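You operate a simulated robot arm through the tools that you are given. There is no shell and no other tool. Be economical: measure what you need, move in short steps, check, and stop when the job is done.

You are at the controls of a simulated robot arm. One attempt, no reset.

## Task
Lay the roller with the white ring in pocket B2 of the tray.
Fine: free the carousel, turn that roller to the arrow and lock the carousel before you take the roller.

Only the result counts: the job must be done as asked and must still hold three seconds after the hand-in. Knocking over, shifting, dropping, spilling or breaking anything else fails it.

## Robot
A 6-joint arm with a two-finger gripper on a trunk, on a base that drives. Base frame: it is fixed to the floor where the robot stands at the start and does not move with it; the origin is under the middle of the robot, x ahead of it, y to its left, z up. Units: mm, degrees, N and s.
It reaches about 1298 mm from its shoulder. Its first joint turns from -149.0 to 149.0 degrees. Places, roughly: carousel lever [900, -100, 1000]; pocket B2 of the pocket tray [1400, 400, 900]; pocket tray [1250, 500, 750]; roller [1250, 0, 1000]. Payload 1.57 kg.
The TCP is the grasp point between the finger pads, 21 mm short of the fingertips. In the tool frame z runs along the fingers and y along their closing line. The gripper opens to 70 mm. The gripper's body begins 50 mm behind the TCP.
Orientation is that of the tool frame in the base frame, as a unit quaternion [w, x, y, z]. With the fingers straight down and closing along the base's y, the tool's x points along the base's -x, its y along +y and its z along -z.

## Interface
- The arm moves only by the tool play_rows. Its argument "increments" is a list of rows, each a list of 3 entries, a list of its own where there are three numbers: the shift along the base's x, y, z in units of 300 mm (1.0 is 300 mm), then the turn, a rotation vector about the base's x, y, z in units of 90 degrees (1.0 is 90 degrees), then the closure, from 0 (fully open) to 1 (shut). In form: [[[x, y, z], [ax, ay, az], claw], ...]. A call has 1 to 8 rows; each row is the pose to reach, as a shift and turn from the pose commanded when the call began. A call with a number of a shift or a turn outside -1 to 1 is refused whole. Each row takes 0.2 s and may step no farther than 50 mm and 8.6 degrees from the row before; otherwise, or with a gripper value out of range, the whole call is refused. A pose out of reach is approached as far as the arm can. The call stops where the force on the tool passes 90 N (or 10 N more than at its start, if that is more) or the arm is blocked; 0.2 s more then pass. Each finger halts on what it meets, pressing with about 28 N; the grip force reading is that of the motor and also rises with nothing between the fingers. The clock runs only during rows and for 0.2 s after the last one: add rows that repeat a pose to give the fingers time. The reply holds the time, the measured pose of the TCP, the force on the tool along the base axes, the opening and the grip force, in the units named above and with some noise, with the torque about the TCP (base axes, N m) and any sound that the robot's microphone picked up.
- Cameras (640 x 400 px; columns grow to the right, rows downward): "scene" is now at [31.9, 145, 1924.4]; the picture's right is [-0.16, -0.99, 0.00], its down [-0.63, 0.10, -0.77] and it looks along [0.76, -0.12, -0.64] (base axes); focal length 258 px, centre (320, 200). "wrist" rides on the gripper at [79, 4, -81] in the tool frame; the picture's right is [-0.05, 1.00, 0.00], its down [-0.67, -0.04, -0.74] and it looks along [-0.74, -0.04, 0.67] (tool axes); focal length 256 px, centre (320, 200). There is no depth. A picture from a camera that has moved, and an enlarged one, comes with that camera's place and axes in the base frame and with its lens. The place of the scene camera against the robot may be out by one fixed shift of up to 12 mm in any direction.
- snapshot(camera): a new picture of that camera. No time passes.
- lift_body(by): slides the trunk up (or, below 0, down) by that many mm; the arm and the scene camera ride with it, the base frame stays. It gives what a move gives, with no picture.
- drive_base(legs): drives the robot by 1 to 6 legs, each [ahead, turn to the left] in mm and degrees, along the robot's own axes; the way and the turn of a leg run together, so that a leg with both is an arc; at most 1500 mm and 180 degrees a leg. The arm and the cameras ride along, it lands a little off, and it stops where it bumps. It gives what a move gives.
- aim_head(pan, tilt): turns the head with the scene camera to pan (to the left, within 155 degrees either way) and tilt (down, from -29 to 69), counted from straight ahead of the robot. It gives what a move gives.
- enlarge(camera, box): a new picture of the part [left, top, right, bottom] of that camera's present view, enlarged. No time passes.
- job_done(): hands the job in; it is judged then, once.

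Go step by step. Nothing tells you exact positions but the pictures and the camera data: compare them with the known pose of the tool, close in by small moves and look again before you grip or let go. The budget is 120 turns and 78 pictures, counting those below and the enlarged ones. Unless the task says otherwise, let go and move clear before handing in, and close with one line.

The tools are called after "Request:" as a command line: name --argument value ..., lists and objects as JSON in quotes. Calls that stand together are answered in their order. play_rows: Moves the arm, as the interface text tells. Its arguments: {"type":"object","properties":{"increments":{"type":"array","items":{"type":"array"}}},"required":["increments"]} The other tools are called the same way: lift_body (by) slides the trunk up or down; drive_base (legs) drives the base; aim_head (pan, tilt) turns the head that bears the scene camera; snapshot (camera) takes a picture; enlarge (camera, box) takes an enlarged picture of a part of a camera's view; job_done () hands the job in.

At the start:

```text
time_s: 0.0
tool_pos: [713.2, -23.2, 1243.3]
ee_rot: [0.0, 0.003, 1.0, 0.0]
contact_force: [-0.4, -0.1, -0.4]
wrist_torque: [0.0, 0.03, -0.01]
opening: 69.9
gripper_force: 0.0
trunk travel left (down, up): [-924.0, 46.0]
robot x, y, heading: [-2.5, -9.1, 0.1]
head pan, tilt: [-9.1, 39.7]
```

scene: 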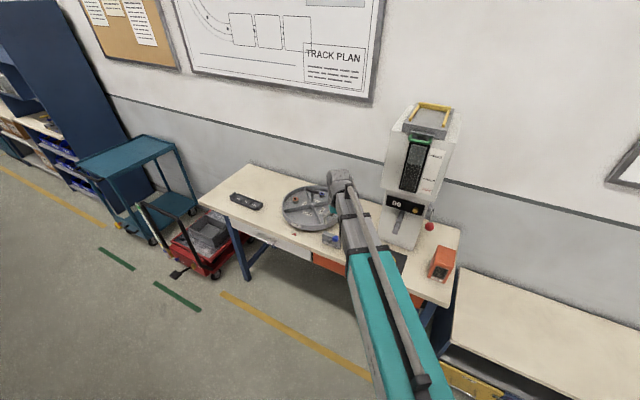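
wrist: 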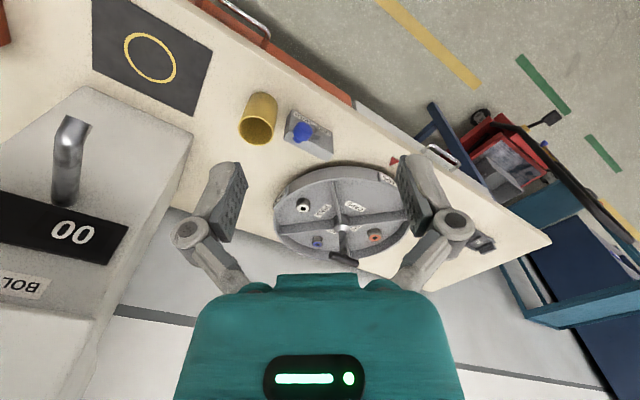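

The view shows a bench with a carousel, a lever block with a blue knob and a dark tray. I'll enlarge both views to see the details.

Request:
enlarge --camera "scene" --box '[200, 150, 400, 275]'

Request:
enlarge --camera "wrist" --box '[230, 80, 510, 280]'

```text
3.20 times, centred on (300, 212) of scene
camera zoom: at [31.9, 145.0, 1924.4], right [-0.16, -0.99, 0.0], down [-0.63, 0.1, -0.77], along [0.76, -0.12, -0.64], focal length 824 px, centre (384, 160)
```

zoom: 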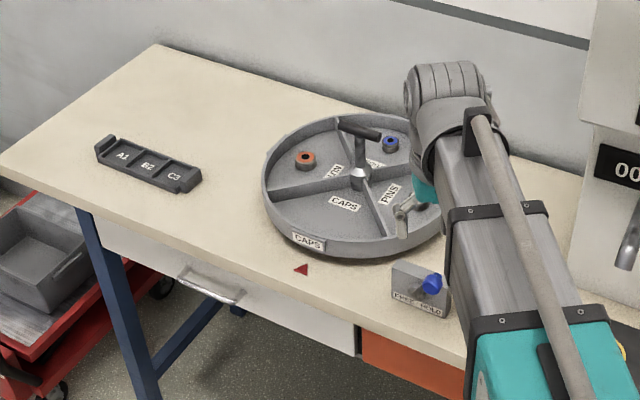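

```text
2.00 times, centred on (370, 180) of wrist
camera zoom: at [634.2, -18.2, 1324.5], right [0.06, 1.0, 0.0], down [0.67, -0.04, 0.74], along [0.74, -0.04, -0.67], focal length 512 px, centre (220, 240)
```

zoom: 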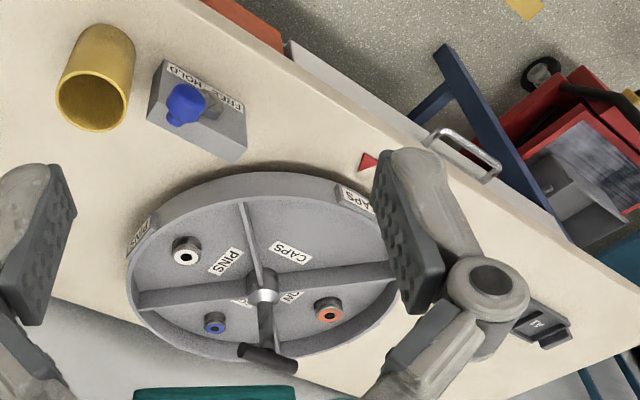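

The carousel currently has CAPS at the arrow and the lever on HOLD. The white ring is in the PINS sector, about a quarter turn clockwise away. I'll move the wrist camera sideways to get a stereo baseline.

Request:
play_rows --increments '[[[0, 0.16, 0], [0, 0, 0], 0], [[0, 0.32, 0], [0, 0, 0], 0], [[0, 0.48, 0], [0, 0, 0], 0], [[0, 0.64, 0], [0, 0, 0], 0], [[0, 0.8, 0], [0, 0, 0], 0], [[0, 0.9, 0], [0, 0, 0], 0]]'

Request:
snapshot --camera "wrist"

Request:
snapshot --camera "scene"

```text
time_s: 1.4
tool_pos: [713.0, 247.5, 1242.2]
ee_rot: [0.0, 0.005, 1.0, 0.0]
contact_force: [-1.0, 0.2, -0.3]
wrist_torque: [-0.01, 0.01, -0.02]
opening: 70.1
gripper_force: 0.0
trunk travel left (down, up): [-924.0, 46.0]
robot x, y, heading: [-1.6, -10.1, 0.0]
head pan, tilt: [-9.1, 39.7]
```

```text
73 pictures are left
camera wrist: at [634.6, 252.1, 1324.4], right [0.06, 1.0, 0.0], down [0.67, -0.04, 0.74], along [0.74, -0.05, -0.67], focal length 256 px, centre (320, 200)
```

wrist: 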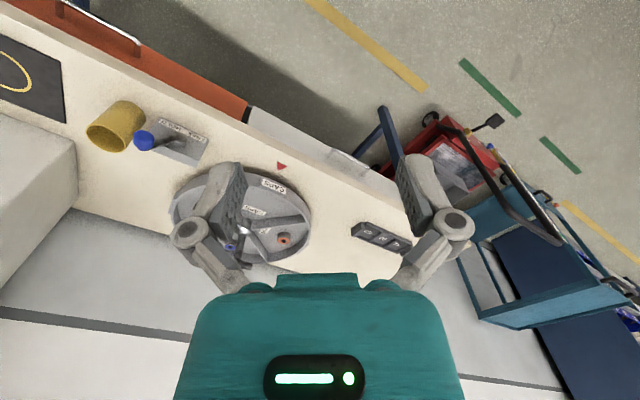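

```text
72 pictures are left
camera scene: at [31.9, 145.6, 1924.4], right [-0.16, -0.99, 0.0], down [-0.63, 0.1, -0.77], along [0.76, -0.12, -0.64], focal length 258 px, centre (320, 200)
```

scene: 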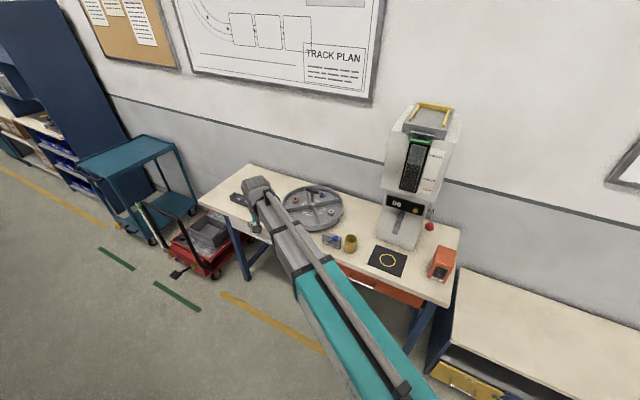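

The table top comes out at about z 852, the arrow near (1027, 133) and the lever knob near (869, -61, 954). The lever is unobstructed in the scene view now, so I'll enlarge it.

Request:
enlarge --camera "scene" --box '[270, 170, 370, 260]'

Request:
enlarge --camera "wrist" --box '[80, 80, 320, 280]'

```text
4.44 times, centred on (320, 215) of scene
camera zoom: at [31.9, 145.6, 1924.4], right [-0.16, -0.99, 0.0], down [-0.63, 0.1, -0.77], along [0.76, -0.12, -0.64], focal length 1145 px, centre (320, 133)
```

zoom: 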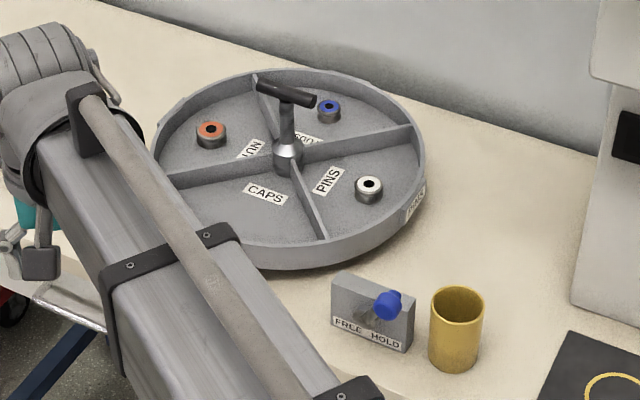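

```text
2.00 times, centred on (200, 180) of wrist
camera zoom: at [634.6, 252.1, 1324.4], right [0.06, 1.0, 0.0], down [0.67, -0.04, 0.74], along [0.74, -0.05, -0.67], focal length 512 px, centre (560, 240)
```

zoom: 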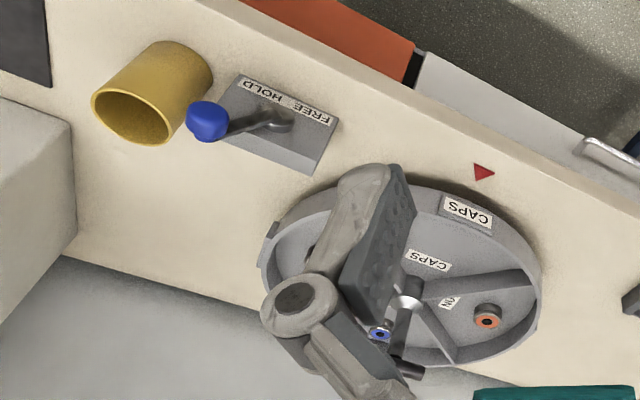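

The lever's pivot seems to be on the front face of the box. I'll bring the wrist camera in front of it for a close look.

Request:
play_rows --increments '[[[-0.02, -0.125, -0.07], [0, 0, 0], 0], [[-0.04, -0.25, -0.14], [0, 0, 0], 0], [[-0.06, -0.375, -0.21], [0, 0, 0], 0], [[-0.08, -0.5, -0.28], [0, 0, 0], 0], [[-0.1, -0.625, -0.35], [0, 0, 0], 0], [[-0.12, -0.75, -0.42], [0, 0, 0], 0], [[-0.14, -0.875, -0.49], [0, 0, 0], 0], [[-0.15, -1.0, -0.56], [0, 0, 0], 0]]'

Request:
snapshot --camera "wrist"

```text
time_s: 3.2
tool_pos: [670.3, -41.2, 1241.9]
ee_rot: [0.001, 0.003, 1.0, 0.0]
contact_force: [-0.5, -0.5, -0.2]
wrist_torque: [0.01, -0.01, 0.02]
opening: 69.9
gripper_force: 0.2
out of reach, approached as far as the arm can: row 1, 2, 3, 4, 5, 6, 7, 8
trunk travel left (down, up): [-924.0, 46.0]
robot x, y, heading: [-3.6, -9.6, 0.3]
head pan, tilt: [-9.1, 39.7]
```

```text
69 pictures are left
camera wrist: at [591.2, -36.4, 1324.5], right [0.06, 1.0, 0.0], down [0.67, -0.04, 0.74], along [0.74, -0.04, -0.67], focal length 256 px, centre (320, 200)
```

wrist: 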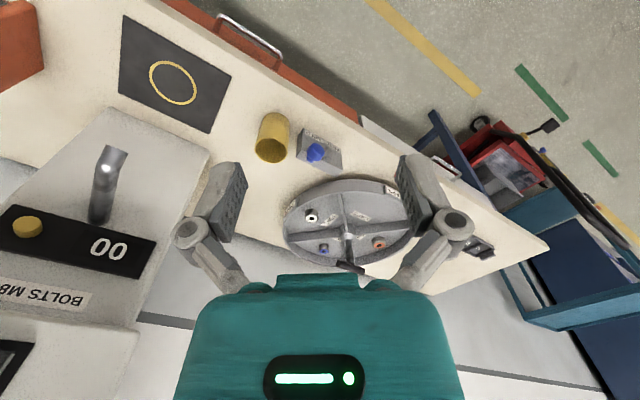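

The arm can't go lower at this trunk height, so I'll lower the trunk. The tool is still short of the table edge.

Request:
lift_body --by -200

Request:
snapshot --camera "wrist"

```text
time_s: 5.4
tool_pos: [668.5, -40.1, 1043.3]
ee_rot: [0.0, 0.004, 1.0, 0.0]
contact_force: [-0.1, 0.7, 0.9]
wrist_torque: [-0.01, 0.03, 0.01]
opening: 69.8
gripper_force: 0.2
trunk travel left (down, up): [-724.0, 246.0]
robot x, y, heading: [-0.8, -9.2, 0.1]
head pan, tilt: [-9.1, 39.7]
```

```text
68 pictures are left
camera wrist: at [591.2, -35.8, 1124.6], right [0.06, 1.0, 0.0], down [0.67, -0.04, 0.74], along [0.74, -0.04, -0.67], focal length 256 px, centre (320, 200)
```

wrist: 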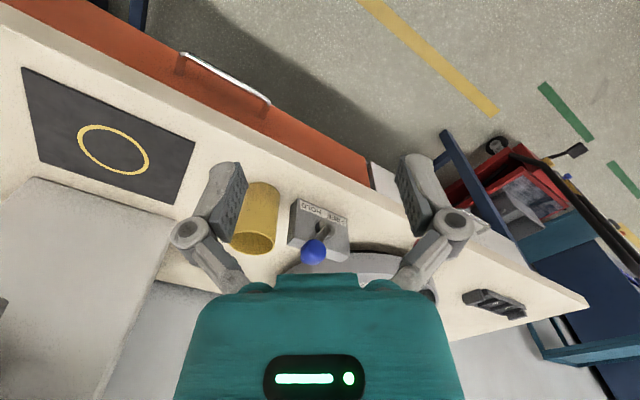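

Request:
enlarge --camera "wrist" --box '[270, 180, 370, 280]'

Request:
enlarge --camera "scene" --box '[250, 100, 410, 200]'

```text
4.00 times, centred on (320, 230) of wrist
camera zoom: at [591.2, -35.8, 1124.6], right [0.06, 1.0, 0.0], down [0.67, -0.04, 0.74], along [0.74, -0.04, -0.67], focal length 1024 px, centre (320, 80)
```

zoom: 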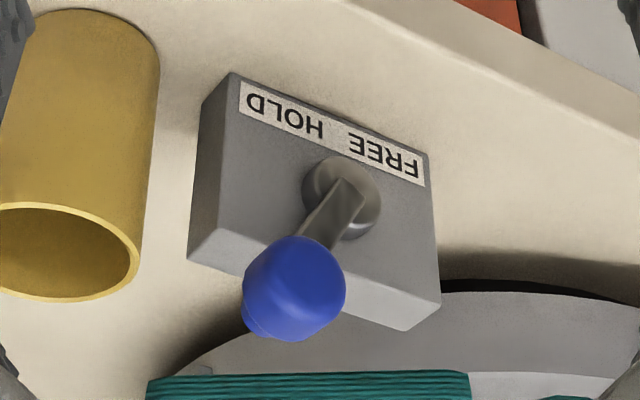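

```text
4.00 times, centred on (330, 150) of scene
camera zoom: at [31.8, 145.0, 1724.5], right [-0.16, -0.99, 0.0], down [-0.63, 0.1, -0.77], along [0.76, -0.12, -0.64], focal length 1030 px, centre (280, 400)
```

zoom: 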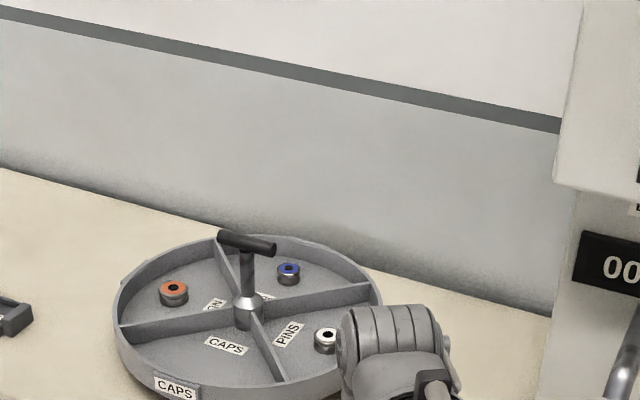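

The lever swings in a plane about 30 mm in front of the box face, with its pivot at about (916, -46, 892) and the face yawed about 36°. I'll rotate the tool to match and go above the knob.

Request:
play_rows --increments '[[[0.13, -0.014, 0.0], [0, 0, -0.08], 0], [[0.26, -0.028, 0], [0, 0, -0.16], 0], [[0.39, -0.042, 0], [0, 0, -0.24], 0], [[0.52, -0.056, 0], [0, 0, -0.32], 0], [[0.665, -0.07, 0], [0, 0, -0.4], 0], [[0.665, -0.07, 0], [0, 0, -0.4], 0.37]]'

Request:
snapshot --camera "wrist"

```text
time_s: 6.8
tool_pos: [868.9, -60.2, 1044.6]
ee_rot: [0.0, 0.313, 0.95, 0.0]
contact_force: [0.0, -0.3, -0.9]
wrist_torque: [0.02, 0.01, 0.04]
opening: 44.5
gripper_force: 0.7
trunk travel left (down, up): [-724.0, 246.0]
robot x, y, heading: [0.4, -11.1, 0.2]
head pan, tilt: [-9.1, 39.7]
```

```text
65 pictures are left
camera wrist: at [808.3, -10.4, 1124.4], right [0.64, 0.77, 0.0], down [0.51, -0.42, 0.74], along [0.57, -0.47, -0.67], focal length 256 px, centre (320, 200)
```

wrist: 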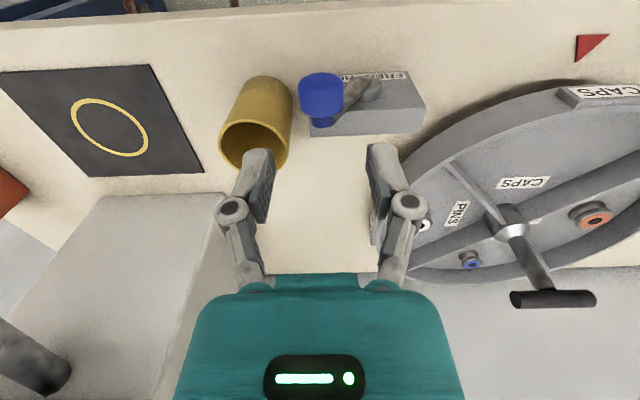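

Request:
enlarge --camera "wrist" --box '[280, 50, 440, 150]'

```text
4.00 times, centred on (360, 100) of wrist
camera zoom: at [808.3, -10.4, 1124.4], right [0.64, 0.77, 0.0], down [0.51, -0.42, 0.74], along [0.57, -0.47, -0.67], focal length 1024 px, centre (160, 600)
```

zoom: 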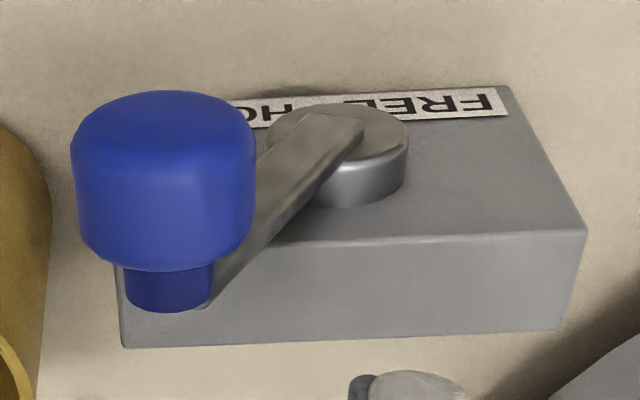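

The knob is a 28 mm cylinder with its axis perpendicular to the face, and the TCP is right above it. I'll descend so the fingers cage it.

Request:
play_rows --increments '[[[0, 0, -0.1], [0, 0, 0], 0.4], [[0, 0, -0.2], [0, 0, 0], 0.4], [[0, 0, -0.27], [0, 0, 0], 0.4]]'

Request:
snapshot --camera "wrist"

```text
time_s: 7.6
tool_pos: [869.7, -60.0, 1044.4]
ee_rot: [-0.001, 0.311, 0.95, 0.0]
contact_force: [-0.9, 0.4, -0.8]
wrist_torque: [0.02, -0.02, 0.0]
opening: 41.8
gripper_force: 0.1
out of reach, approached as far as the arm can: row 1, 2, 3
trunk travel left (down, up): [-724.0, 246.0]
robot x, y, heading: [-2.5, -12.8, 0.3]
head pan, tilt: [-9.1, 39.7]
```

```text
63 pictures are left
camera wrist: at [808.2, -10.3, 1124.5], right [0.64, 0.77, 0.0], down [0.52, -0.42, 0.74], along [0.57, -0.47, -0.67], focal length 256 px, centre (320, 200)
```

wrist: 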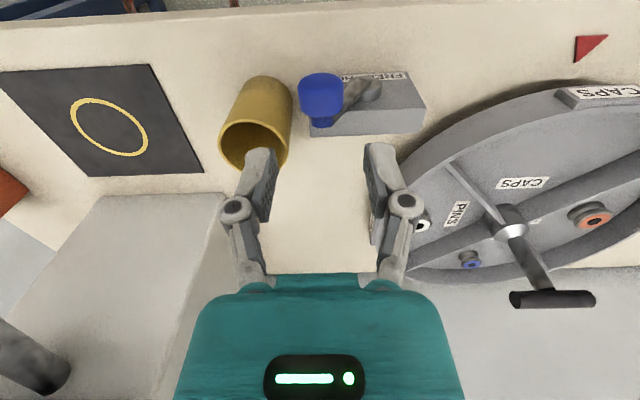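

The arm is at its lower limit again. I'll raise the arm 60 mm and lower the trunk 140 mm.

Request:
play_rows --increments '[[[0, 0, 0.1], [0, 0, 0], 0.4], [[0, 0, 0.2], [0, 0, 0], 0.4]]'

Request:
lift_body --by -100

Request:
snapshot --camera "wrist"

Request:
snapshot --camera "scene"

```text
time_s: 8.2
tool_pos: [868.3, -59.8, 1041.5]
ee_rot: [0.0, 0.313, 0.95, -0.001]
contact_force: [0.2, 0.7, -0.5]
wrist_torque: [0.01, -0.01, -0.01]
opening: 41.8
gripper_force: 0.0
out of reach, approached as far as the arm can: row 1, 2
trunk travel left (down, up): [-724.0, 246.0]
robot x, y, heading: [-0.9, -7.5, 0.1]
head pan, tilt: [-9.1, 39.7]
```

```text
time_s: 9.5
tool_pos: [868.6, -61.0, 943.7]
ee_rot: [0.0, 0.312, 0.95, 0.0]
contact_force: [0.0, -0.1, 0.5]
wrist_torque: [0.0, -0.01, 0.0]
opening: 42.0
gripper_force: 0.0
trunk travel left (down, up): [-624.0, 346.0]
robot x, y, heading: [-2.9, -10.2, 0.0]
head pan, tilt: [-9.1, 39.7]
```

```text
62 pictures are left
camera wrist: at [808.1, -10.4, 1024.5], right [0.64, 0.77, 0.0], down [0.52, -0.42, 0.74], along [0.57, -0.47, -0.67], focal length 256 px, centre (320, 200)
```

wrist: 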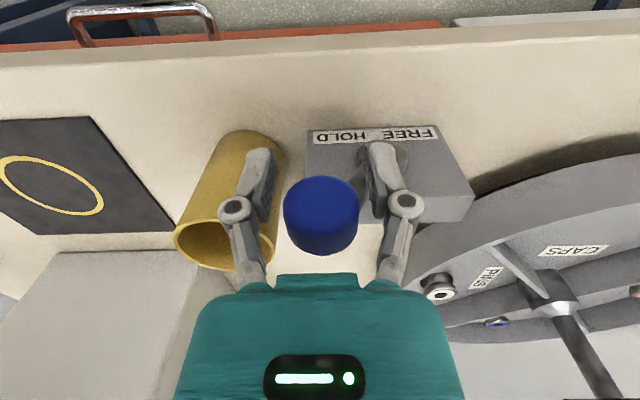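

```text
61 pictures are left
camera scene: at [31.8, 145.0, 1624.4], right [-0.16, -0.99, 0.0], down [-0.63, 0.1, -0.77], along [0.76, -0.12, -0.64], focal length 258 px, centre (320, 200)
```

scene: 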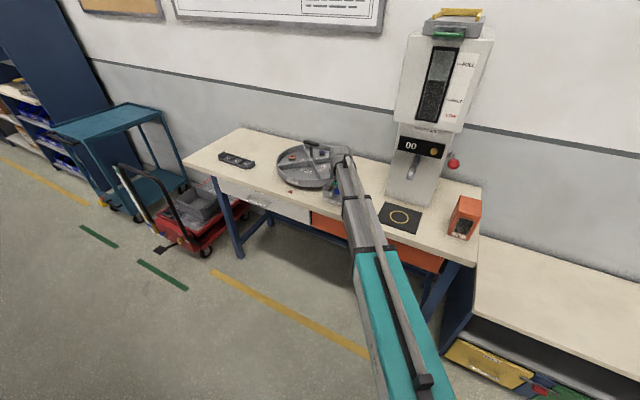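

The fingers now cage the knob, clear of the cup. I'll raise slightly, then push it toward FREE in an arc.

Request:
play_rows --increments '[[[0, 0, 0.13], [0, 0, 0], 0.4], [[0.03, 0.04, 0.14], [0, 0, 0], 0.4], [[0.06, 0.08, 0.16], [0, 0, 0], 0.4], [[0.09, 0.12, 0.16], [0, 0, 0], 0.4], [[0.12, 0.16, 0.15], [0, 0, 0], 0.4]]'

Request:
snapshot --camera "wrist"

```text
time_s: 10.7
tool_pos: [902.4, -15.2, 941.6]
ee_rot: [0.0, 0.313, 0.95, 0.0]
contact_force: [-0.8, 0.0, 0.6]
wrist_torque: [0.02, -0.03, 0.02]
opening: 42.0
gripper_force: 0.1
out of reach, approached as far as the arm can: row 1, 2, 3, 4, 5
trunk travel left (down, up): [-624.0, 346.0]
robot x, y, heading: [-4.8, -9.7, 0.2]
head pan, tilt: [-9.1, 39.7]
```

```text
60 pictures are left
camera wrist: at [842.1, 35.5, 1024.5], right [0.64, 0.77, 0.0], down [0.51, -0.42, 0.74], along [0.58, -0.47, -0.67], focal length 256 px, centre (320, 200)
```

wrist: 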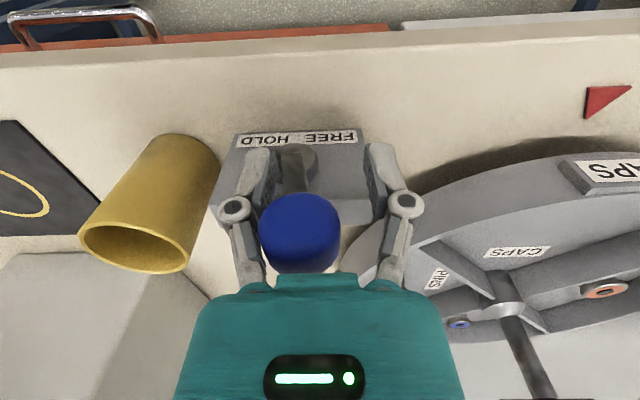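

The lever moves freely and is near vertical. I'll push on toward FREE.

Request:
play_rows --increments '[[[0.02, 0.027, 0], [0, 0, 0], 0.4], [[0.04, 0.054, 0], [0, 0, 0], 0.4], [[0.06, 0.08, 0], [0, 0, 0], 0.4], [[0.07, 0.095, 0], [0, 0, 0], 0.4]]'

Request:
snapshot --camera "wrist"

```text
time_s: 11.7
tool_pos: [923.0, 9.7, 941.8]
ee_rot: [-0.001, 0.313, 0.95, -0.001]
contact_force: [-14.9, -16.9, -11.0]
wrist_torque: [0.54, -0.3, -0.17]
opening: 52.8
gripper_force: 8.2
trunk travel left (down, up): [-624.0, 346.0]
robot x, y, heading: [1.7, -12.4, -0.1]
head pan, tilt: [-9.1, 39.7]
```

```text
59 pictures are left
camera wrist: at [862.2, 60.2, 1024.6], right [0.64, 0.77, 0.0], down [0.52, -0.42, 0.74], along [0.57, -0.48, -0.67], focal length 256 px, centre (320, 200)
```

wrist: 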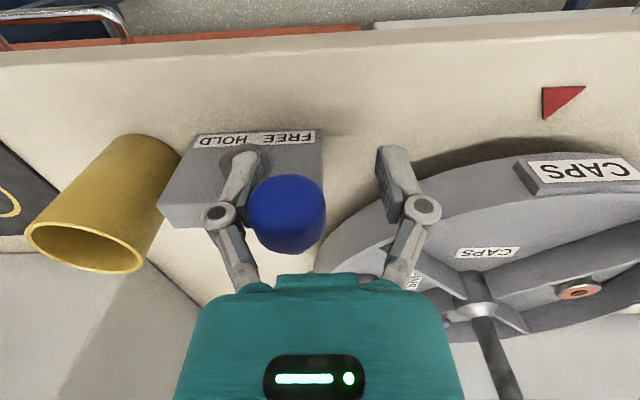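

The lever hit its stop at about +28°, on the FREE side. I'll relieve the push, rise clear and look.

Request:
play_rows --increments '[[[-0.02, -0.027, 0], [0, 0, 0], 0.2], [[-0.02, -0.027, 0], [0, 0, 0], 0.2]]'

Request:
lift_body --by 150

Request:
snapshot --camera "wrist"

```text
time_s: 12.3
tool_pos: [917.7, 4.7, 942.3]
ee_rot: [0.0, 0.312, 0.95, 0.0]
contact_force: [0.4, 0.2, -0.7]
wrist_torque: [-0.02, 0.01, 0.0]
opening: 55.8
gripper_force: 0.0
trunk travel left (down, up): [-624.0, 346.0]
robot x, y, heading: [-3.0, -10.4, -0.1]
head pan, tilt: [-9.1, 39.7]
```

```text
time_s: 14.1
tool_pos: [918.2, 5.0, 1093.2]
ee_rot: [0.0, 0.313, 0.95, -0.001]
contact_force: [-1.6, 0.9, -0.3]
wrist_torque: [0.04, 0.01, 0.02]
opening: 55.6
gripper_force: 0.1
trunk travel left (down, up): [-774.0, 196.0]
robot x, y, heading: [-0.6, -6.6, 0.1]
head pan, tilt: [-9.1, 39.7]
```

```text
58 pictures are left
camera wrist: at [857.5, 55.0, 1174.3], right [0.64, 0.77, 0.0], down [0.52, -0.42, 0.74], along [0.57, -0.47, -0.67], focal length 256 px, centre (320, 200)
```

wrist: 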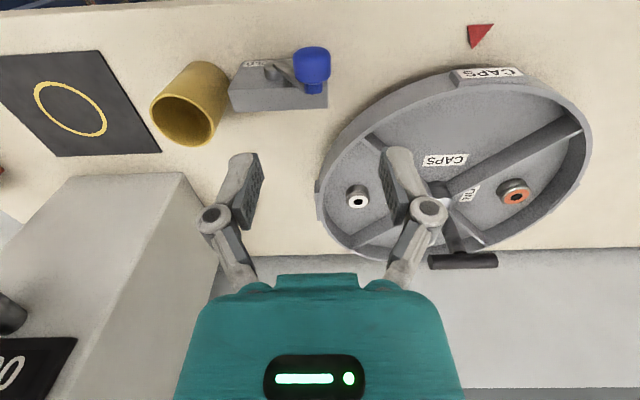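

The lever is on FREE. The carousel T-bar is near (1150, 10, 1040), parallel to the table edge. I'll test a pure z move while turning the gripper toward the bar-gripping yaw.

Request:
play_rows --increments '[[[0, 0, 0.05], [0, 0, 0], 0.2], [[0, 0, 0.1], [0, 0, 0], 0.2], [[0.1, 0, 0.15], [0, 0, 0], 0.2], [[0.2, 0, 0.2], [0, 0, 0], 0.2]]'

```text
time_s: 15.1
tool_pos: [979.3, 6.6, 1092.1]
ee_rot: [0.0, 0.312, 0.95, -0.001]
contact_force: [-0.5, 0.4, -0.3]
wrist_torque: [-0.01, 0.01, -0.01]
opening: 56.0
gripper_force: 0.0
out of reach, approached as far as the arm can: row 1, 2, 3, 4
trunk travel left (down, up): [-774.0, 196.0]
robot x, y, heading: [1.3, -7.4, 0.2]
head pan, tilt: [-9.1, 39.7]
```

Pure z motion is done only by the trunk. I'll raise the trunk 60 mm, then move over the hub while yawing.

Request:
lift_body --by 60

Request:
play_rows --increments '[[[0.07, 0, 0], [0, 0, 0.09], 0], [[0.14, 0, 0], [0, 0, 0.18], 0], [[0.21, 0, 0], [0, 0, 0.27], 0], [[0.28, 0, 0], [0, 0, 0.36], 0], [[0.35, 0, 0], [0, 0, 0.45], 0], [[0.42, 0, 0], [0, 0, 0.54], 0], [[0.48, 0, 0], [0, 0, 0.63], 0], [[0.53, 0, 0], [0, 0, 0.72], 0]]'

Request:
play_rows --increments '[[[0, 0, 0], [0, 0, 0.09], 0], [[0, 0, 0], [0, 0, 0.18], 0], [[0, 0, 0], [0, 0, 0.28], 0]]'

Request:
snapshot --camera "wrist"

```text
time_s: 16.1
tool_pos: [977.2, 6.4, 1151.1]
ee_rot: [0.0, 0.313, 0.95, 0.0]
contact_force: [0.1, 0.7, 0.1]
wrist_torque: [0.0, 0.0, 0.01]
opening: 56.2
gripper_force: 0.1
trunk travel left (down, up): [-834.0, 136.0]
robot x, y, heading: [0.4, -8.8, 0.3]
head pan, tilt: [-9.1, 39.7]
```

```text
time_s: 17.9
tool_pos: [1137.4, 7.1, 1152.9]
ee_rot: [0.0, -0.247, 0.969, -0.001]
contact_force: [-0.1, 0.1, -0.4]
wrist_torque: [-0.01, 0.01, 0.03]
opening: 69.9
gripper_force: 0.0
trunk travel left (down, up): [-834.0, 136.0]
robot x, y, heading: [-1.7, -6.9, 0.3]
head pan, tilt: [-9.1, 39.7]
```

```text
refused: row 3 steps farther than a row can; nothing moved
```

```text
57 pictures are left
camera wrist: at [1067.3, -27.7, 1234.1], right [-0.43, 0.9, 0.0], down [0.6, 0.29, 0.74], along [0.67, 0.32, -0.67], focal length 256 px, centre (320, 200)
```

wrist: 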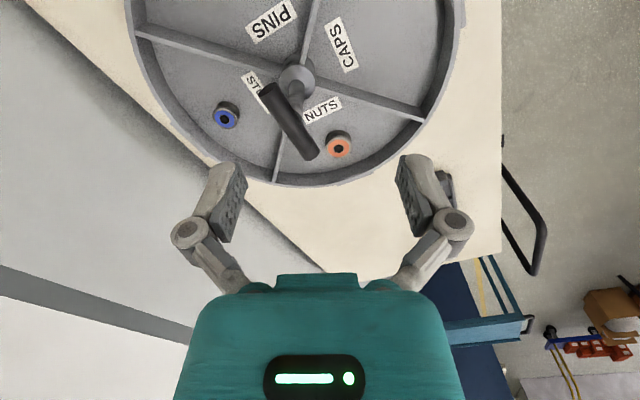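

Triangulation puts the T-bar centre at about (1203, 6, 1007), running along (0.57, 0.82). I'll centre over it and finish the yaw to 55°.

Request:
play_rows --increments '[[[0.06, 0, 0], [0, 0, 0.075], 0], [[0.12, 0, 0], [0, 0, 0.15], 0], [[0.18, 0, 0], [0, 0, 0.225], 0], [[0.219, -0.002, 0], [0, 0, 0.293], 0], [[0.219, -0.002, 0], [0, 0, 0.293], 0]]'

Request:
lift_body --by -70

Request:
snapshot --camera "wrist"

```text
time_s: 19.1
tool_pos: [1161.1, 7.6, 1152.1]
ee_rot: [-0.001, -0.459, 0.888, 0.0]
contact_force: [-0.2, 0.4, 1.3]
wrist_torque: [0.0, 0.0, -0.02]
opening: 70.0
gripper_force: 0.0
out of reach, approached as far as the arm can: row 2, 3, 4, 5
trunk travel left (down, up): [-834.0, 136.0]
robot x, y, heading: [-0.3, -9.4, -0.1]
head pan, tilt: [-9.1, 39.7]
```

```text
time_s: 20.1
tool_pos: [1161.9, 7.3, 1083.3]
ee_rot: [0.0, -0.46, 0.888, 0.0]
contact_force: [-0.6, 0.8, -0.3]
wrist_torque: [0.02, -0.01, 0.0]
opening: 70.1
gripper_force: 0.1
trunk travel left (down, up): [-764.0, 206.0]
robot x, y, heading: [-2.4, -4.5, 0.2]
head pan, tilt: [-9.1, 39.7]
```

```text
56 pictures are left
camera wrist: at [1112.7, -55.9, 1164.4], right [-0.78, 0.62, 0.0], down [0.41, 0.52, 0.75], along [0.46, 0.58, -0.67], focal length 256 px, centre (320, 200)
```

wrist: 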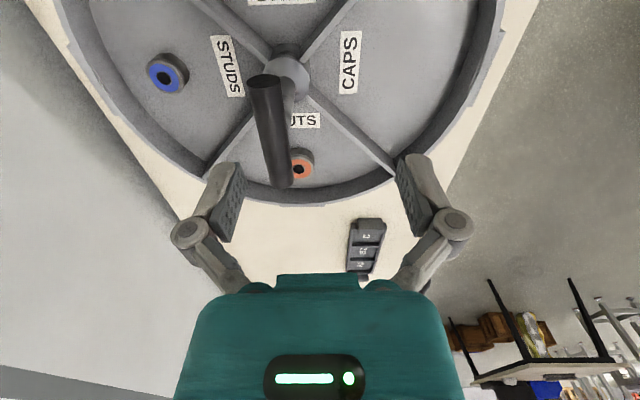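

The reach limit is about 1161 in x. I'll retract the arm 100 mm and drive the base 150 mm ahead.

Request:
play_rows --increments '[[[-0.12, 0, 0], [0, 0, 0], 0], [[-0.24, 0, 0], [0, 0, 0], 0], [[-0.33, 0, 0], [0, 0, 0], 0]]'

Request:
drive_base --legs '[[150, 0]]'

Request:
snapshot --camera "wrist"

Request:
snapshot --camera "scene"

```text
time_s: 20.9
tool_pos: [1062.2, 7.7, 1082.7]
ee_rot: [0.0, -0.46, 0.888, 0.0]
contact_force: [0.3, 0.3, 1.1]
wrist_torque: [0.0, -0.01, 0.01]
opening: 70.2
gripper_force: 0.0
trunk travel left (down, up): [-764.0, 206.0]
robot x, y, heading: [-0.9, -12.1, 0.1]
head pan, tilt: [-9.1, 39.7]
```

```text
time_s: 22.5
tool_pos: [1210.5, 7.4, 1081.7]
ee_rot: [0.0, -0.46, 0.888, 0.0]
contact_force: [1.0, -0.6, 0.5]
wrist_torque: [-0.02, -0.01, -0.02]
opening: 69.8
gripper_force: 0.0
trunk travel left (down, up): [-764.0, 206.0]
robot x, y, heading: [146.8, -9.0, -0.1]
head pan, tilt: [-9.1, 39.7]
```

```text
55 pictures are left
camera wrist: at [1162.7, -54.7, 1163.9], right [-0.79, 0.62, 0.0], down [0.41, 0.52, 0.75], along [0.46, 0.58, -0.67], focal length 256 px, centre (320, 200)
```

wrist: 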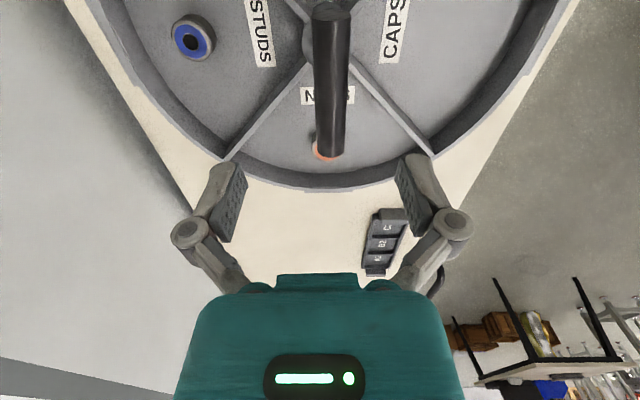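

```text
54 pictures are left
camera scene: at [180.5, 145.2, 1764.4], right [-0.16, -0.99, 0.0], down [-0.63, 0.1, -0.77], along [0.76, -0.12, -0.64], focal length 258 px, centre (320, 200)
```

scene: 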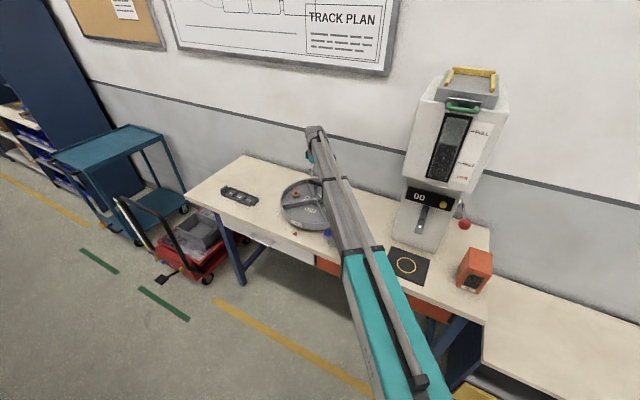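

The bar is centred about 6 mm off. I'll correct that, then lower the fingers astride the bar.

Request:
play_rows --increments '[[[-0.022, 0.003, 0], [0, 0, -0.02], 0], [[-0.022, 0.003, 0], [0, 0, -0.02], 0]]'

Request:
lift_body --by -40

Request:
snapshot --camera "wrist"

```text
time_s: 23.1
tool_pos: [1204.7, 9.3, 1081.8]
ee_rot: [0.0, -0.446, 0.895, -0.001]
contact_force: [0.5, 0.1, 0.5]
wrist_torque: [0.03, 0.01, 0.01]
opening: 70.2
gripper_force: 0.1
trunk travel left (down, up): [-764.0, 206.0]
robot x, y, heading: [144.6, -11.0, 0.2]
head pan, tilt: [-9.1, 39.7]
```

```text
time_s: 23.9
tool_pos: [1203.3, 9.1, 1044.0]
ee_rot: [0.001, -0.447, 0.895, -0.001]
contact_force: [0.0, 0.1, 0.1]
wrist_torque: [0.02, 0.0, 0.03]
opening: 69.9
gripper_force: 0.1
trunk travel left (down, up): [-724.0, 246.0]
robot x, y, heading: [144.4, -9.8, 0.1]
head pan, tilt: [-9.1, 39.7]
```

```text
53 pictures are left
camera wrist: at [1153.5, -52.1, 1124.4], right [-0.77, 0.64, 0.0], down [0.43, 0.51, 0.75], along [0.48, 0.57, -0.67], focal length 256 px, centre (320, 200)
```

wrist: 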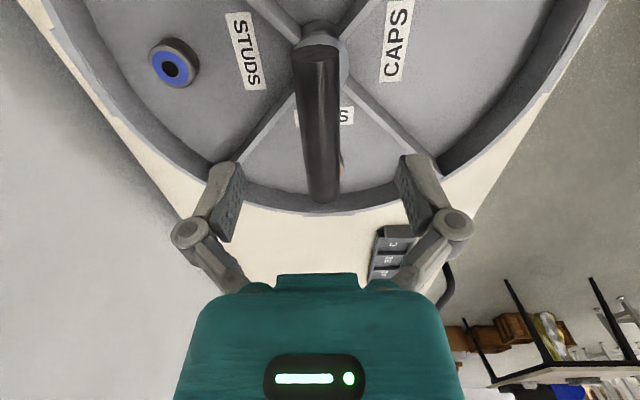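

Aligned. I'll lower 32 mm and close on the bar.

Request:
lift_body --by -33

Request:
play_rows --increments '[[[0, 0, 0], [0, 0, 0], 0.4], [[0, 0, 0], [0, 0, 0], 0.6], [[0, 0, 0], [0, 0, 0], 0.8], [[0, 0, 0], [0, 0, 0], 0.9], [[0, 0, 0], [0, 0, 0], 0.9]]'

Request:
snapshot --camera "wrist"

```text
time_s: 24.7
tool_pos: [1204.2, 8.2, 1009.9]
ee_rot: [0.0, -0.446, 0.895, 0.0]
contact_force: [0.0, 0.1, -0.3]
wrist_torque: [0.01, 0.0, -0.01]
opening: 69.9
gripper_force: 0.1
trunk travel left (down, up): [-691.0, 279.0]
robot x, y, heading: [144.0, -8.2, -0.1]
head pan, tilt: [-9.1, 39.7]
```

```text
time_s: 25.9
tool_pos: [1201.7, 9.9, 1009.6]
ee_rot: [0.001, -0.446, 0.895, 0.001]
contact_force: [-2.9, 1.4, -1.8]
wrist_torque: [0.03, 0.02, -0.01]
opening: 21.9
gripper_force: 32.2
trunk travel left (down, up): [-691.0, 279.0]
robot x, y, heading: [146.3, -7.9, 0.4]
head pan, tilt: [-9.1, 39.7]
```

```text
52 pictures are left
camera wrist: at [1153.4, -51.9, 1091.4], right [-0.77, 0.64, 0.0], down [0.43, 0.51, 0.75], along [0.48, 0.57, -0.67], focal length 256 px, centre (320, 200)
```

wrist: 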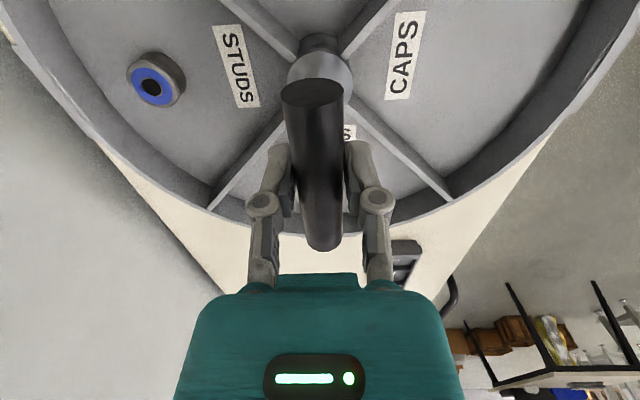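

The bar is gripped (22 mm). I'll turn clockwise in place, checking forces.

Request:
play_rows --increments '[[[0, 0, 0], [0, 0, -0.08], 0.9], [[0, 0, 0], [0, 0, -0.16], 0.9], [[0, 0, 0], [0, 0, -0.24], 0.9]]'

Request:
snapshot --camera "wrist"

```text
time_s: 26.7
tool_pos: [1204.4, 8.8, 1009.0]
ee_rot: [0.001, -0.269, 0.963, -0.001]
contact_force: [1.5, -0.6, 1.8]
wrist_torque: [-0.25, 0.38, 0.02]
opening: 22.1
gripper_force: 31.9
trunk travel left (down, up): [-691.0, 279.0]
robot x, y, heading: [145.1, -9.4, 0.2]
head pan, tilt: [-9.1, 39.7]
```

```text
51 pictures are left
camera wrist: at [1135.2, -29.3, 1091.4], right [-0.47, 0.88, 0.0], down [0.59, 0.32, 0.75], along [0.66, 0.35, -0.67], focal length 256 px, centre (320, 200)
```

wrist: 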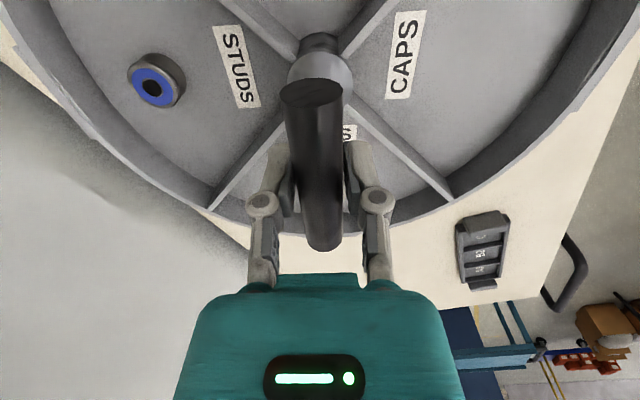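

The carousel turns with the hand at very low force. I'll continue to a full 90° (0.76 more).

Request:
play_rows --increments '[[[0, 0, 0], [0, 0, -0.09], 0.9], [[0, 0, 0], [0, 0, -0.18], 0.9], [[0, 0, 0], [0, 0, -0.27], 0.9], [[0, 0, 0], [0, 0, -0.36], 0.9], [[0, 0, 0], [0, 0, -0.45], 0.9], [[0, 0, 0], [0, 0, -0.54], 0.9], [[0, 0, 0], [0, 0, -0.63], 0.9], [[0, 0, 0], [0, 0, -0.72], 0.9]]'

Request:
play_rows --increments '[[[0, 0, 0], [0, 0, -0.04], 0.9], [[0, 0, 0], [0, 0, -0.04], 0.9]]'

Request:
snapshot --camera "wrist"

Request:
enlarge --camera "scene" --box '[240, 130, 400, 250]'

```text
time_s: 28.5
tool_pos: [1203.2, 5.6, 1008.9]
ee_rot: [0.001, 0.289, 0.957, -0.001]
contact_force: [13.4, -17.4, 9.8]
wrist_torque: [-0.41, -0.13, -0.33]
opening: 21.8
gripper_force: 31.9
trunk travel left (down, up): [-691.0, 279.0]
robot x, y, heading: [144.8, -10.0, 0.1]
head pan, tilt: [-9.1, 39.7]
```

```text
time_s: 29.1
tool_pos: [1204.0, 6.3, 1009.6]
ee_rot: [0.0, 0.318, 0.948, -0.001]
contact_force: [9.7, -20.3, 8.6]
wrist_torque: [-0.28, -0.08, 0.03]
opening: 21.7
gripper_force: 32.6
trunk travel left (down, up): [-691.0, 279.0]
robot x, y, heading: [143.4, -8.7, 0.0]
head pan, tilt: [-9.1, 39.7]
```

```text
50 pictures are left
camera wrist: at [1143.7, 56.9, 1091.3], right [0.65, 0.76, 0.0], down [0.51, -0.43, 0.75], along [0.57, -0.48, -0.67], focal length 256 px, centre (320, 200)
```

wrist: 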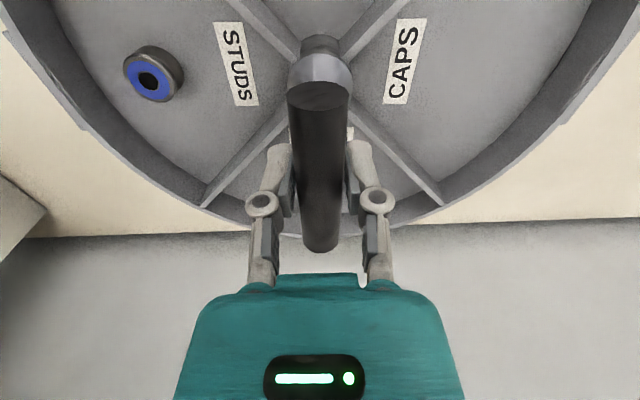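

```text
3.33 times, centred on (320, 190) of scene
camera zoom: at [179.9, 142.6, 1691.6], right [-0.16, -0.99, 0.0], down [-0.63, 0.1, -0.77], along [0.76, -0.12, -0.64], focal length 858 px, centre (320, 233)
```

zoom: 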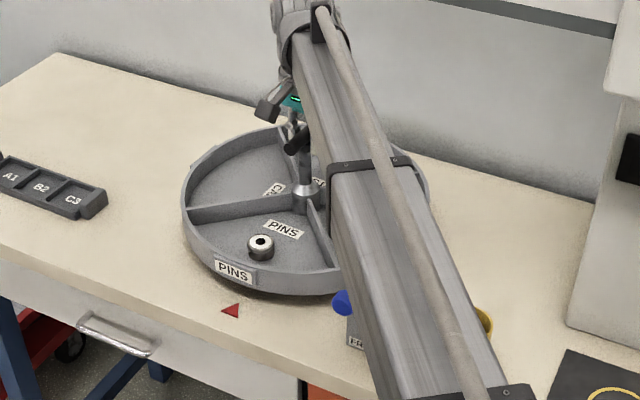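

The white-ring roller is now at the arrow side. I'll open the gripper, rise and check alignment from above.

Request:
play_rows --increments '[[[0, 0, 0], [0, 0, 0], 0.6], [[0, 0, 0], [0, 0, 0], 0.3], [[0, 0, 0], [0, 0, 0], 0], [[0, 0, 0], [0, 0, 0], 0], [[0, 0, 0], [0, 0, 0], 0]]'

Request:
lift_body --by 140

Request:
play_rows --increments '[[[-0.14, 0.08, 0], [0, 0, 0], 0], [[-0.28, 0.16, 0], [0, 0, 0], 0], [[-0.42, 0.24, 0], [0, 0, 0], 0], [[-0.56, 0.32, 0], [0, 0, 0], 0]]'

Request:
snapshot --camera "wrist"

```text
time_s: 30.3
tool_pos: [1204.1, 8.5, 1010.3]
ee_rot: [0.0, 0.317, 0.948, 0.0]
contact_force: [-0.1, 1.6, 0.4]
wrist_torque: [0.03, 0.03, -0.01]
opening: 70.1
gripper_force: 0.1
trunk travel left (down, up): [-691.0, 279.0]
robot x, y, heading: [142.1, -9.0, 0.2]
head pan, tilt: [-9.1, 39.7]
```

```text
time_s: 31.9
tool_pos: [1202.9, 10.1, 1149.2]
ee_rot: [-0.001, 0.317, 0.948, -0.001]
contact_force: [-1.4, -0.5, 0.6]
wrist_torque: [0.0, -0.01, 0.0]
opening: 70.2
gripper_force: 0.0
trunk travel left (down, up): [-831.0, 139.0]
robot x, y, heading: [145.9, -8.8, 0.4]
head pan, tilt: [-9.1, 39.7]
```

```text
time_s: 32.9
tool_pos: [1032.2, 103.5, 1150.6]
ee_rot: [0.0, 0.318, 0.948, -0.002]
contact_force: [0.7, 0.4, -0.2]
wrist_torque: [-0.01, 0.01, -0.01]
opening: 70.1
gripper_force: 0.2
trunk travel left (down, up): [-831.0, 139.0]
robot x, y, heading: [145.0, -9.4, 0.0]
head pan, tilt: [-9.1, 39.7]
```

```text
48 pictures are left
camera wrist: at [972.9, 155.5, 1231.8], right [0.64, 0.77, 0.0], down [0.51, -0.43, 0.75], along [0.57, -0.48, -0.67], focal length 256 px, centre (320, 200)
```

wrist: 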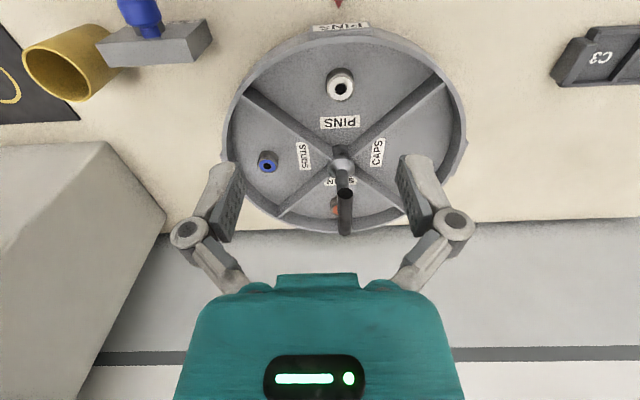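

Alignment is good: the arrow and roller are both at azimuth about 144° from the hub. Next I'll set the lever back to HOLD, starting above the knob at about (915, 1).

Request:
play_rows --increments '[[[-0.1, -0.087, 0], [0, 0, 0], 0.2], [[-0.2, -0.173, 0], [0, 0, 0], 0.35], [[-0.3, -0.26, 0], [0, 0, 0], 0.35], [[-0.39, -0.34, 0], [0, 0, 0], 0.35], [[-0.39, -0.34, 0], [0, 0, 0], 0.35]]'

Request:
lift_body --by -120

Request:
snapshot --camera "wrist"

```text
time_s: 34.1
tool_pos: [918.1, 3.8, 1148.2]
ee_rot: [-0.001, 0.318, 0.948, -0.001]
contact_force: [-0.9, 0.0, 0.9]
wrist_torque: [-0.01, -0.01, 0.02]
opening: 45.4
gripper_force: 0.1
trunk travel left (down, up): [-831.0, 139.0]
robot x, y, heading: [150.9, -10.8, -0.2]
head pan, tilt: [-9.1, 39.7]
```

```text
time_s: 35.6
tool_pos: [917.5, 3.7, 1028.5]
ee_rot: [0.0, 0.318, 0.948, 0.0]
contact_force: [0.0, 0.5, -0.4]
wrist_torque: [-0.01, 0.0, 0.03]
opening: 45.6
gripper_force: 0.1
trunk travel left (down, up): [-711.0, 259.0]
robot x, y, heading: [142.3, -7.3, 0.3]
head pan, tilt: [-9.1, 39.7]
```

```text
47 pictures are left
camera wrist: at [857.7, 54.2, 1111.5], right [0.64, 0.77, 0.0], down [0.51, -0.43, 0.75], along [0.57, -0.48, -0.67], focal length 256 px, centre (320, 200)
```

wrist: 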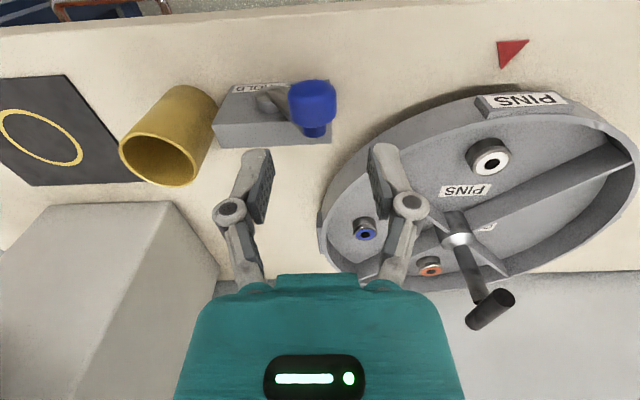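

Request:
lift_body --by -83

Request:
play_rows --increments '[[[-0.03, -0.04, 0], [0, 0, 0], 0.35], [[-0.06, -0.08, 0], [0, 0, 0], 0.35], [[-0.09, -0.12, 0], [0, 0, 0], 0.35], [[-0.12, -0.16, 0], [0, 0, 0], 0.35], [[-0.15, -0.2, 0], [0, 0, 0], 0.35]]'

Request:
snapshot --camera "wrist"

```text
time_s: 36.8
tool_pos: [918.4, 4.4, 947.3]
ee_rot: [0.0, 0.318, 0.948, -0.001]
contact_force: [-0.1, 0.4, -0.8]
wrist_torque: [0.03, -0.03, -0.03]
opening: 45.6
gripper_force: 0.1
trunk travel left (down, up): [-628.0, 342.0]
robot x, y, heading: [146.6, -10.4, -0.1]
head pan, tilt: [-9.1, 39.7]
```

```text
time_s: 38.0
tool_pos: [872.8, -56.4, 946.9]
ee_rot: [0.0, 0.317, 0.948, -0.001]
contact_force: [0.0, 0.8, 0.5]
wrist_torque: [0.0, 0.04, 0.01]
opening: 45.3
gripper_force: 0.1
trunk travel left (down, up): [-628.0, 342.0]
robot x, y, heading: [145.7, -8.9, 0.1]
head pan, tilt: [-9.1, 39.7]
```

```text
46 pictures are left
camera wrist: at [812.9, -5.4, 1028.4], right [0.64, 0.77, 0.0], down [0.51, -0.43, 0.75], along [0.57, -0.48, -0.67], focal length 256 px, centre (320, 200)
```

wrist: 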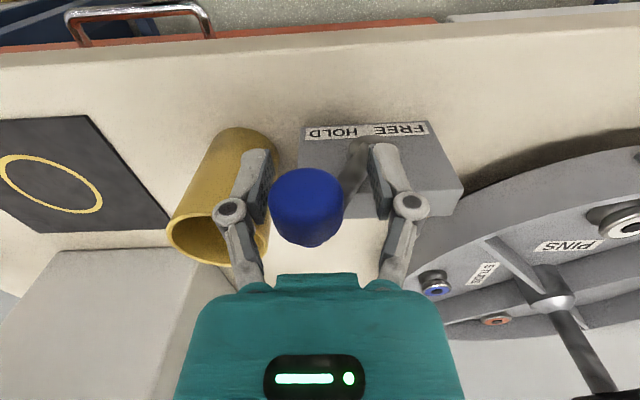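

The lever snapped back to its original HOLD position. I'll rise and verify.

Request:
lift_body --by 150

Request:
enlarge --camera "wrist" --box '[220, 20, 380, 120]'

Request:
enlarge --camera "scene" --box '[200, 130, 400, 255]'

```text
time_s: 39.8
tool_pos: [874.3, -55.2, 1096.7]
ee_rot: [-0.001, 0.317, 0.948, 0.0]
contact_force: [0.5, 0.2, -0.2]
wrist_torque: [0.01, -0.02, 0.02]
opening: 45.5
gripper_force: 0.1
trunk travel left (down, up): [-778.0, 192.0]
robot x, y, heading: [146.2, -10.3, 0.2]
head pan, tilt: [-9.1, 39.7]
```

```text
4.00 times, centred on (300, 70) of wrist
camera zoom: at [813.2, -5.1, 1178.4], right [0.64, 0.77, 0.0], down [0.51, -0.43, 0.75], along [0.57, -0.48, -0.67], focal length 1024 px, centre (400, 720)
```

zoom: 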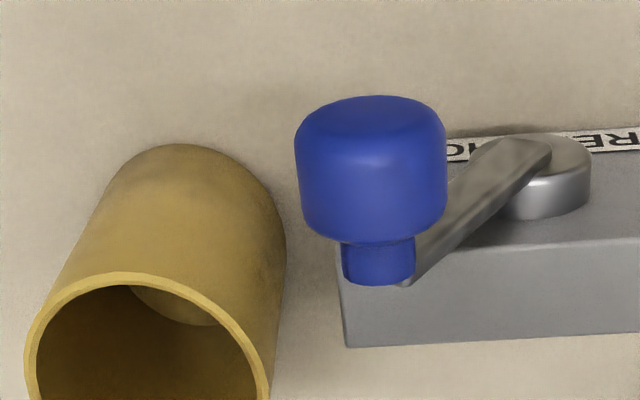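

```text
3.20 times, centred on (300, 192) of scene
camera zoom: at [179.7, 145.2, 1778.4], right [-0.16, -0.99, 0.0], down [-0.63, 0.1, -0.77], along [0.76, -0.12, -0.64], focal length 824 px, centre (384, 224)
```

zoom: 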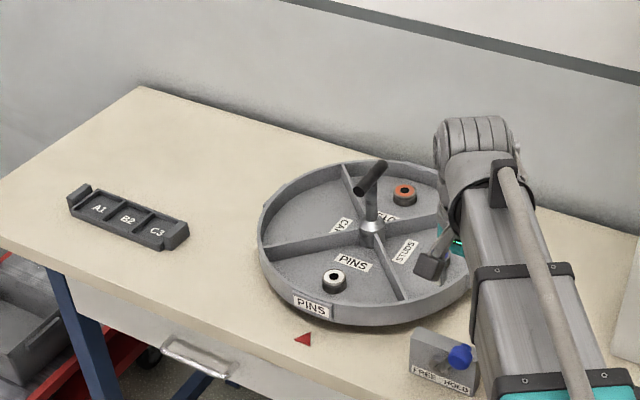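

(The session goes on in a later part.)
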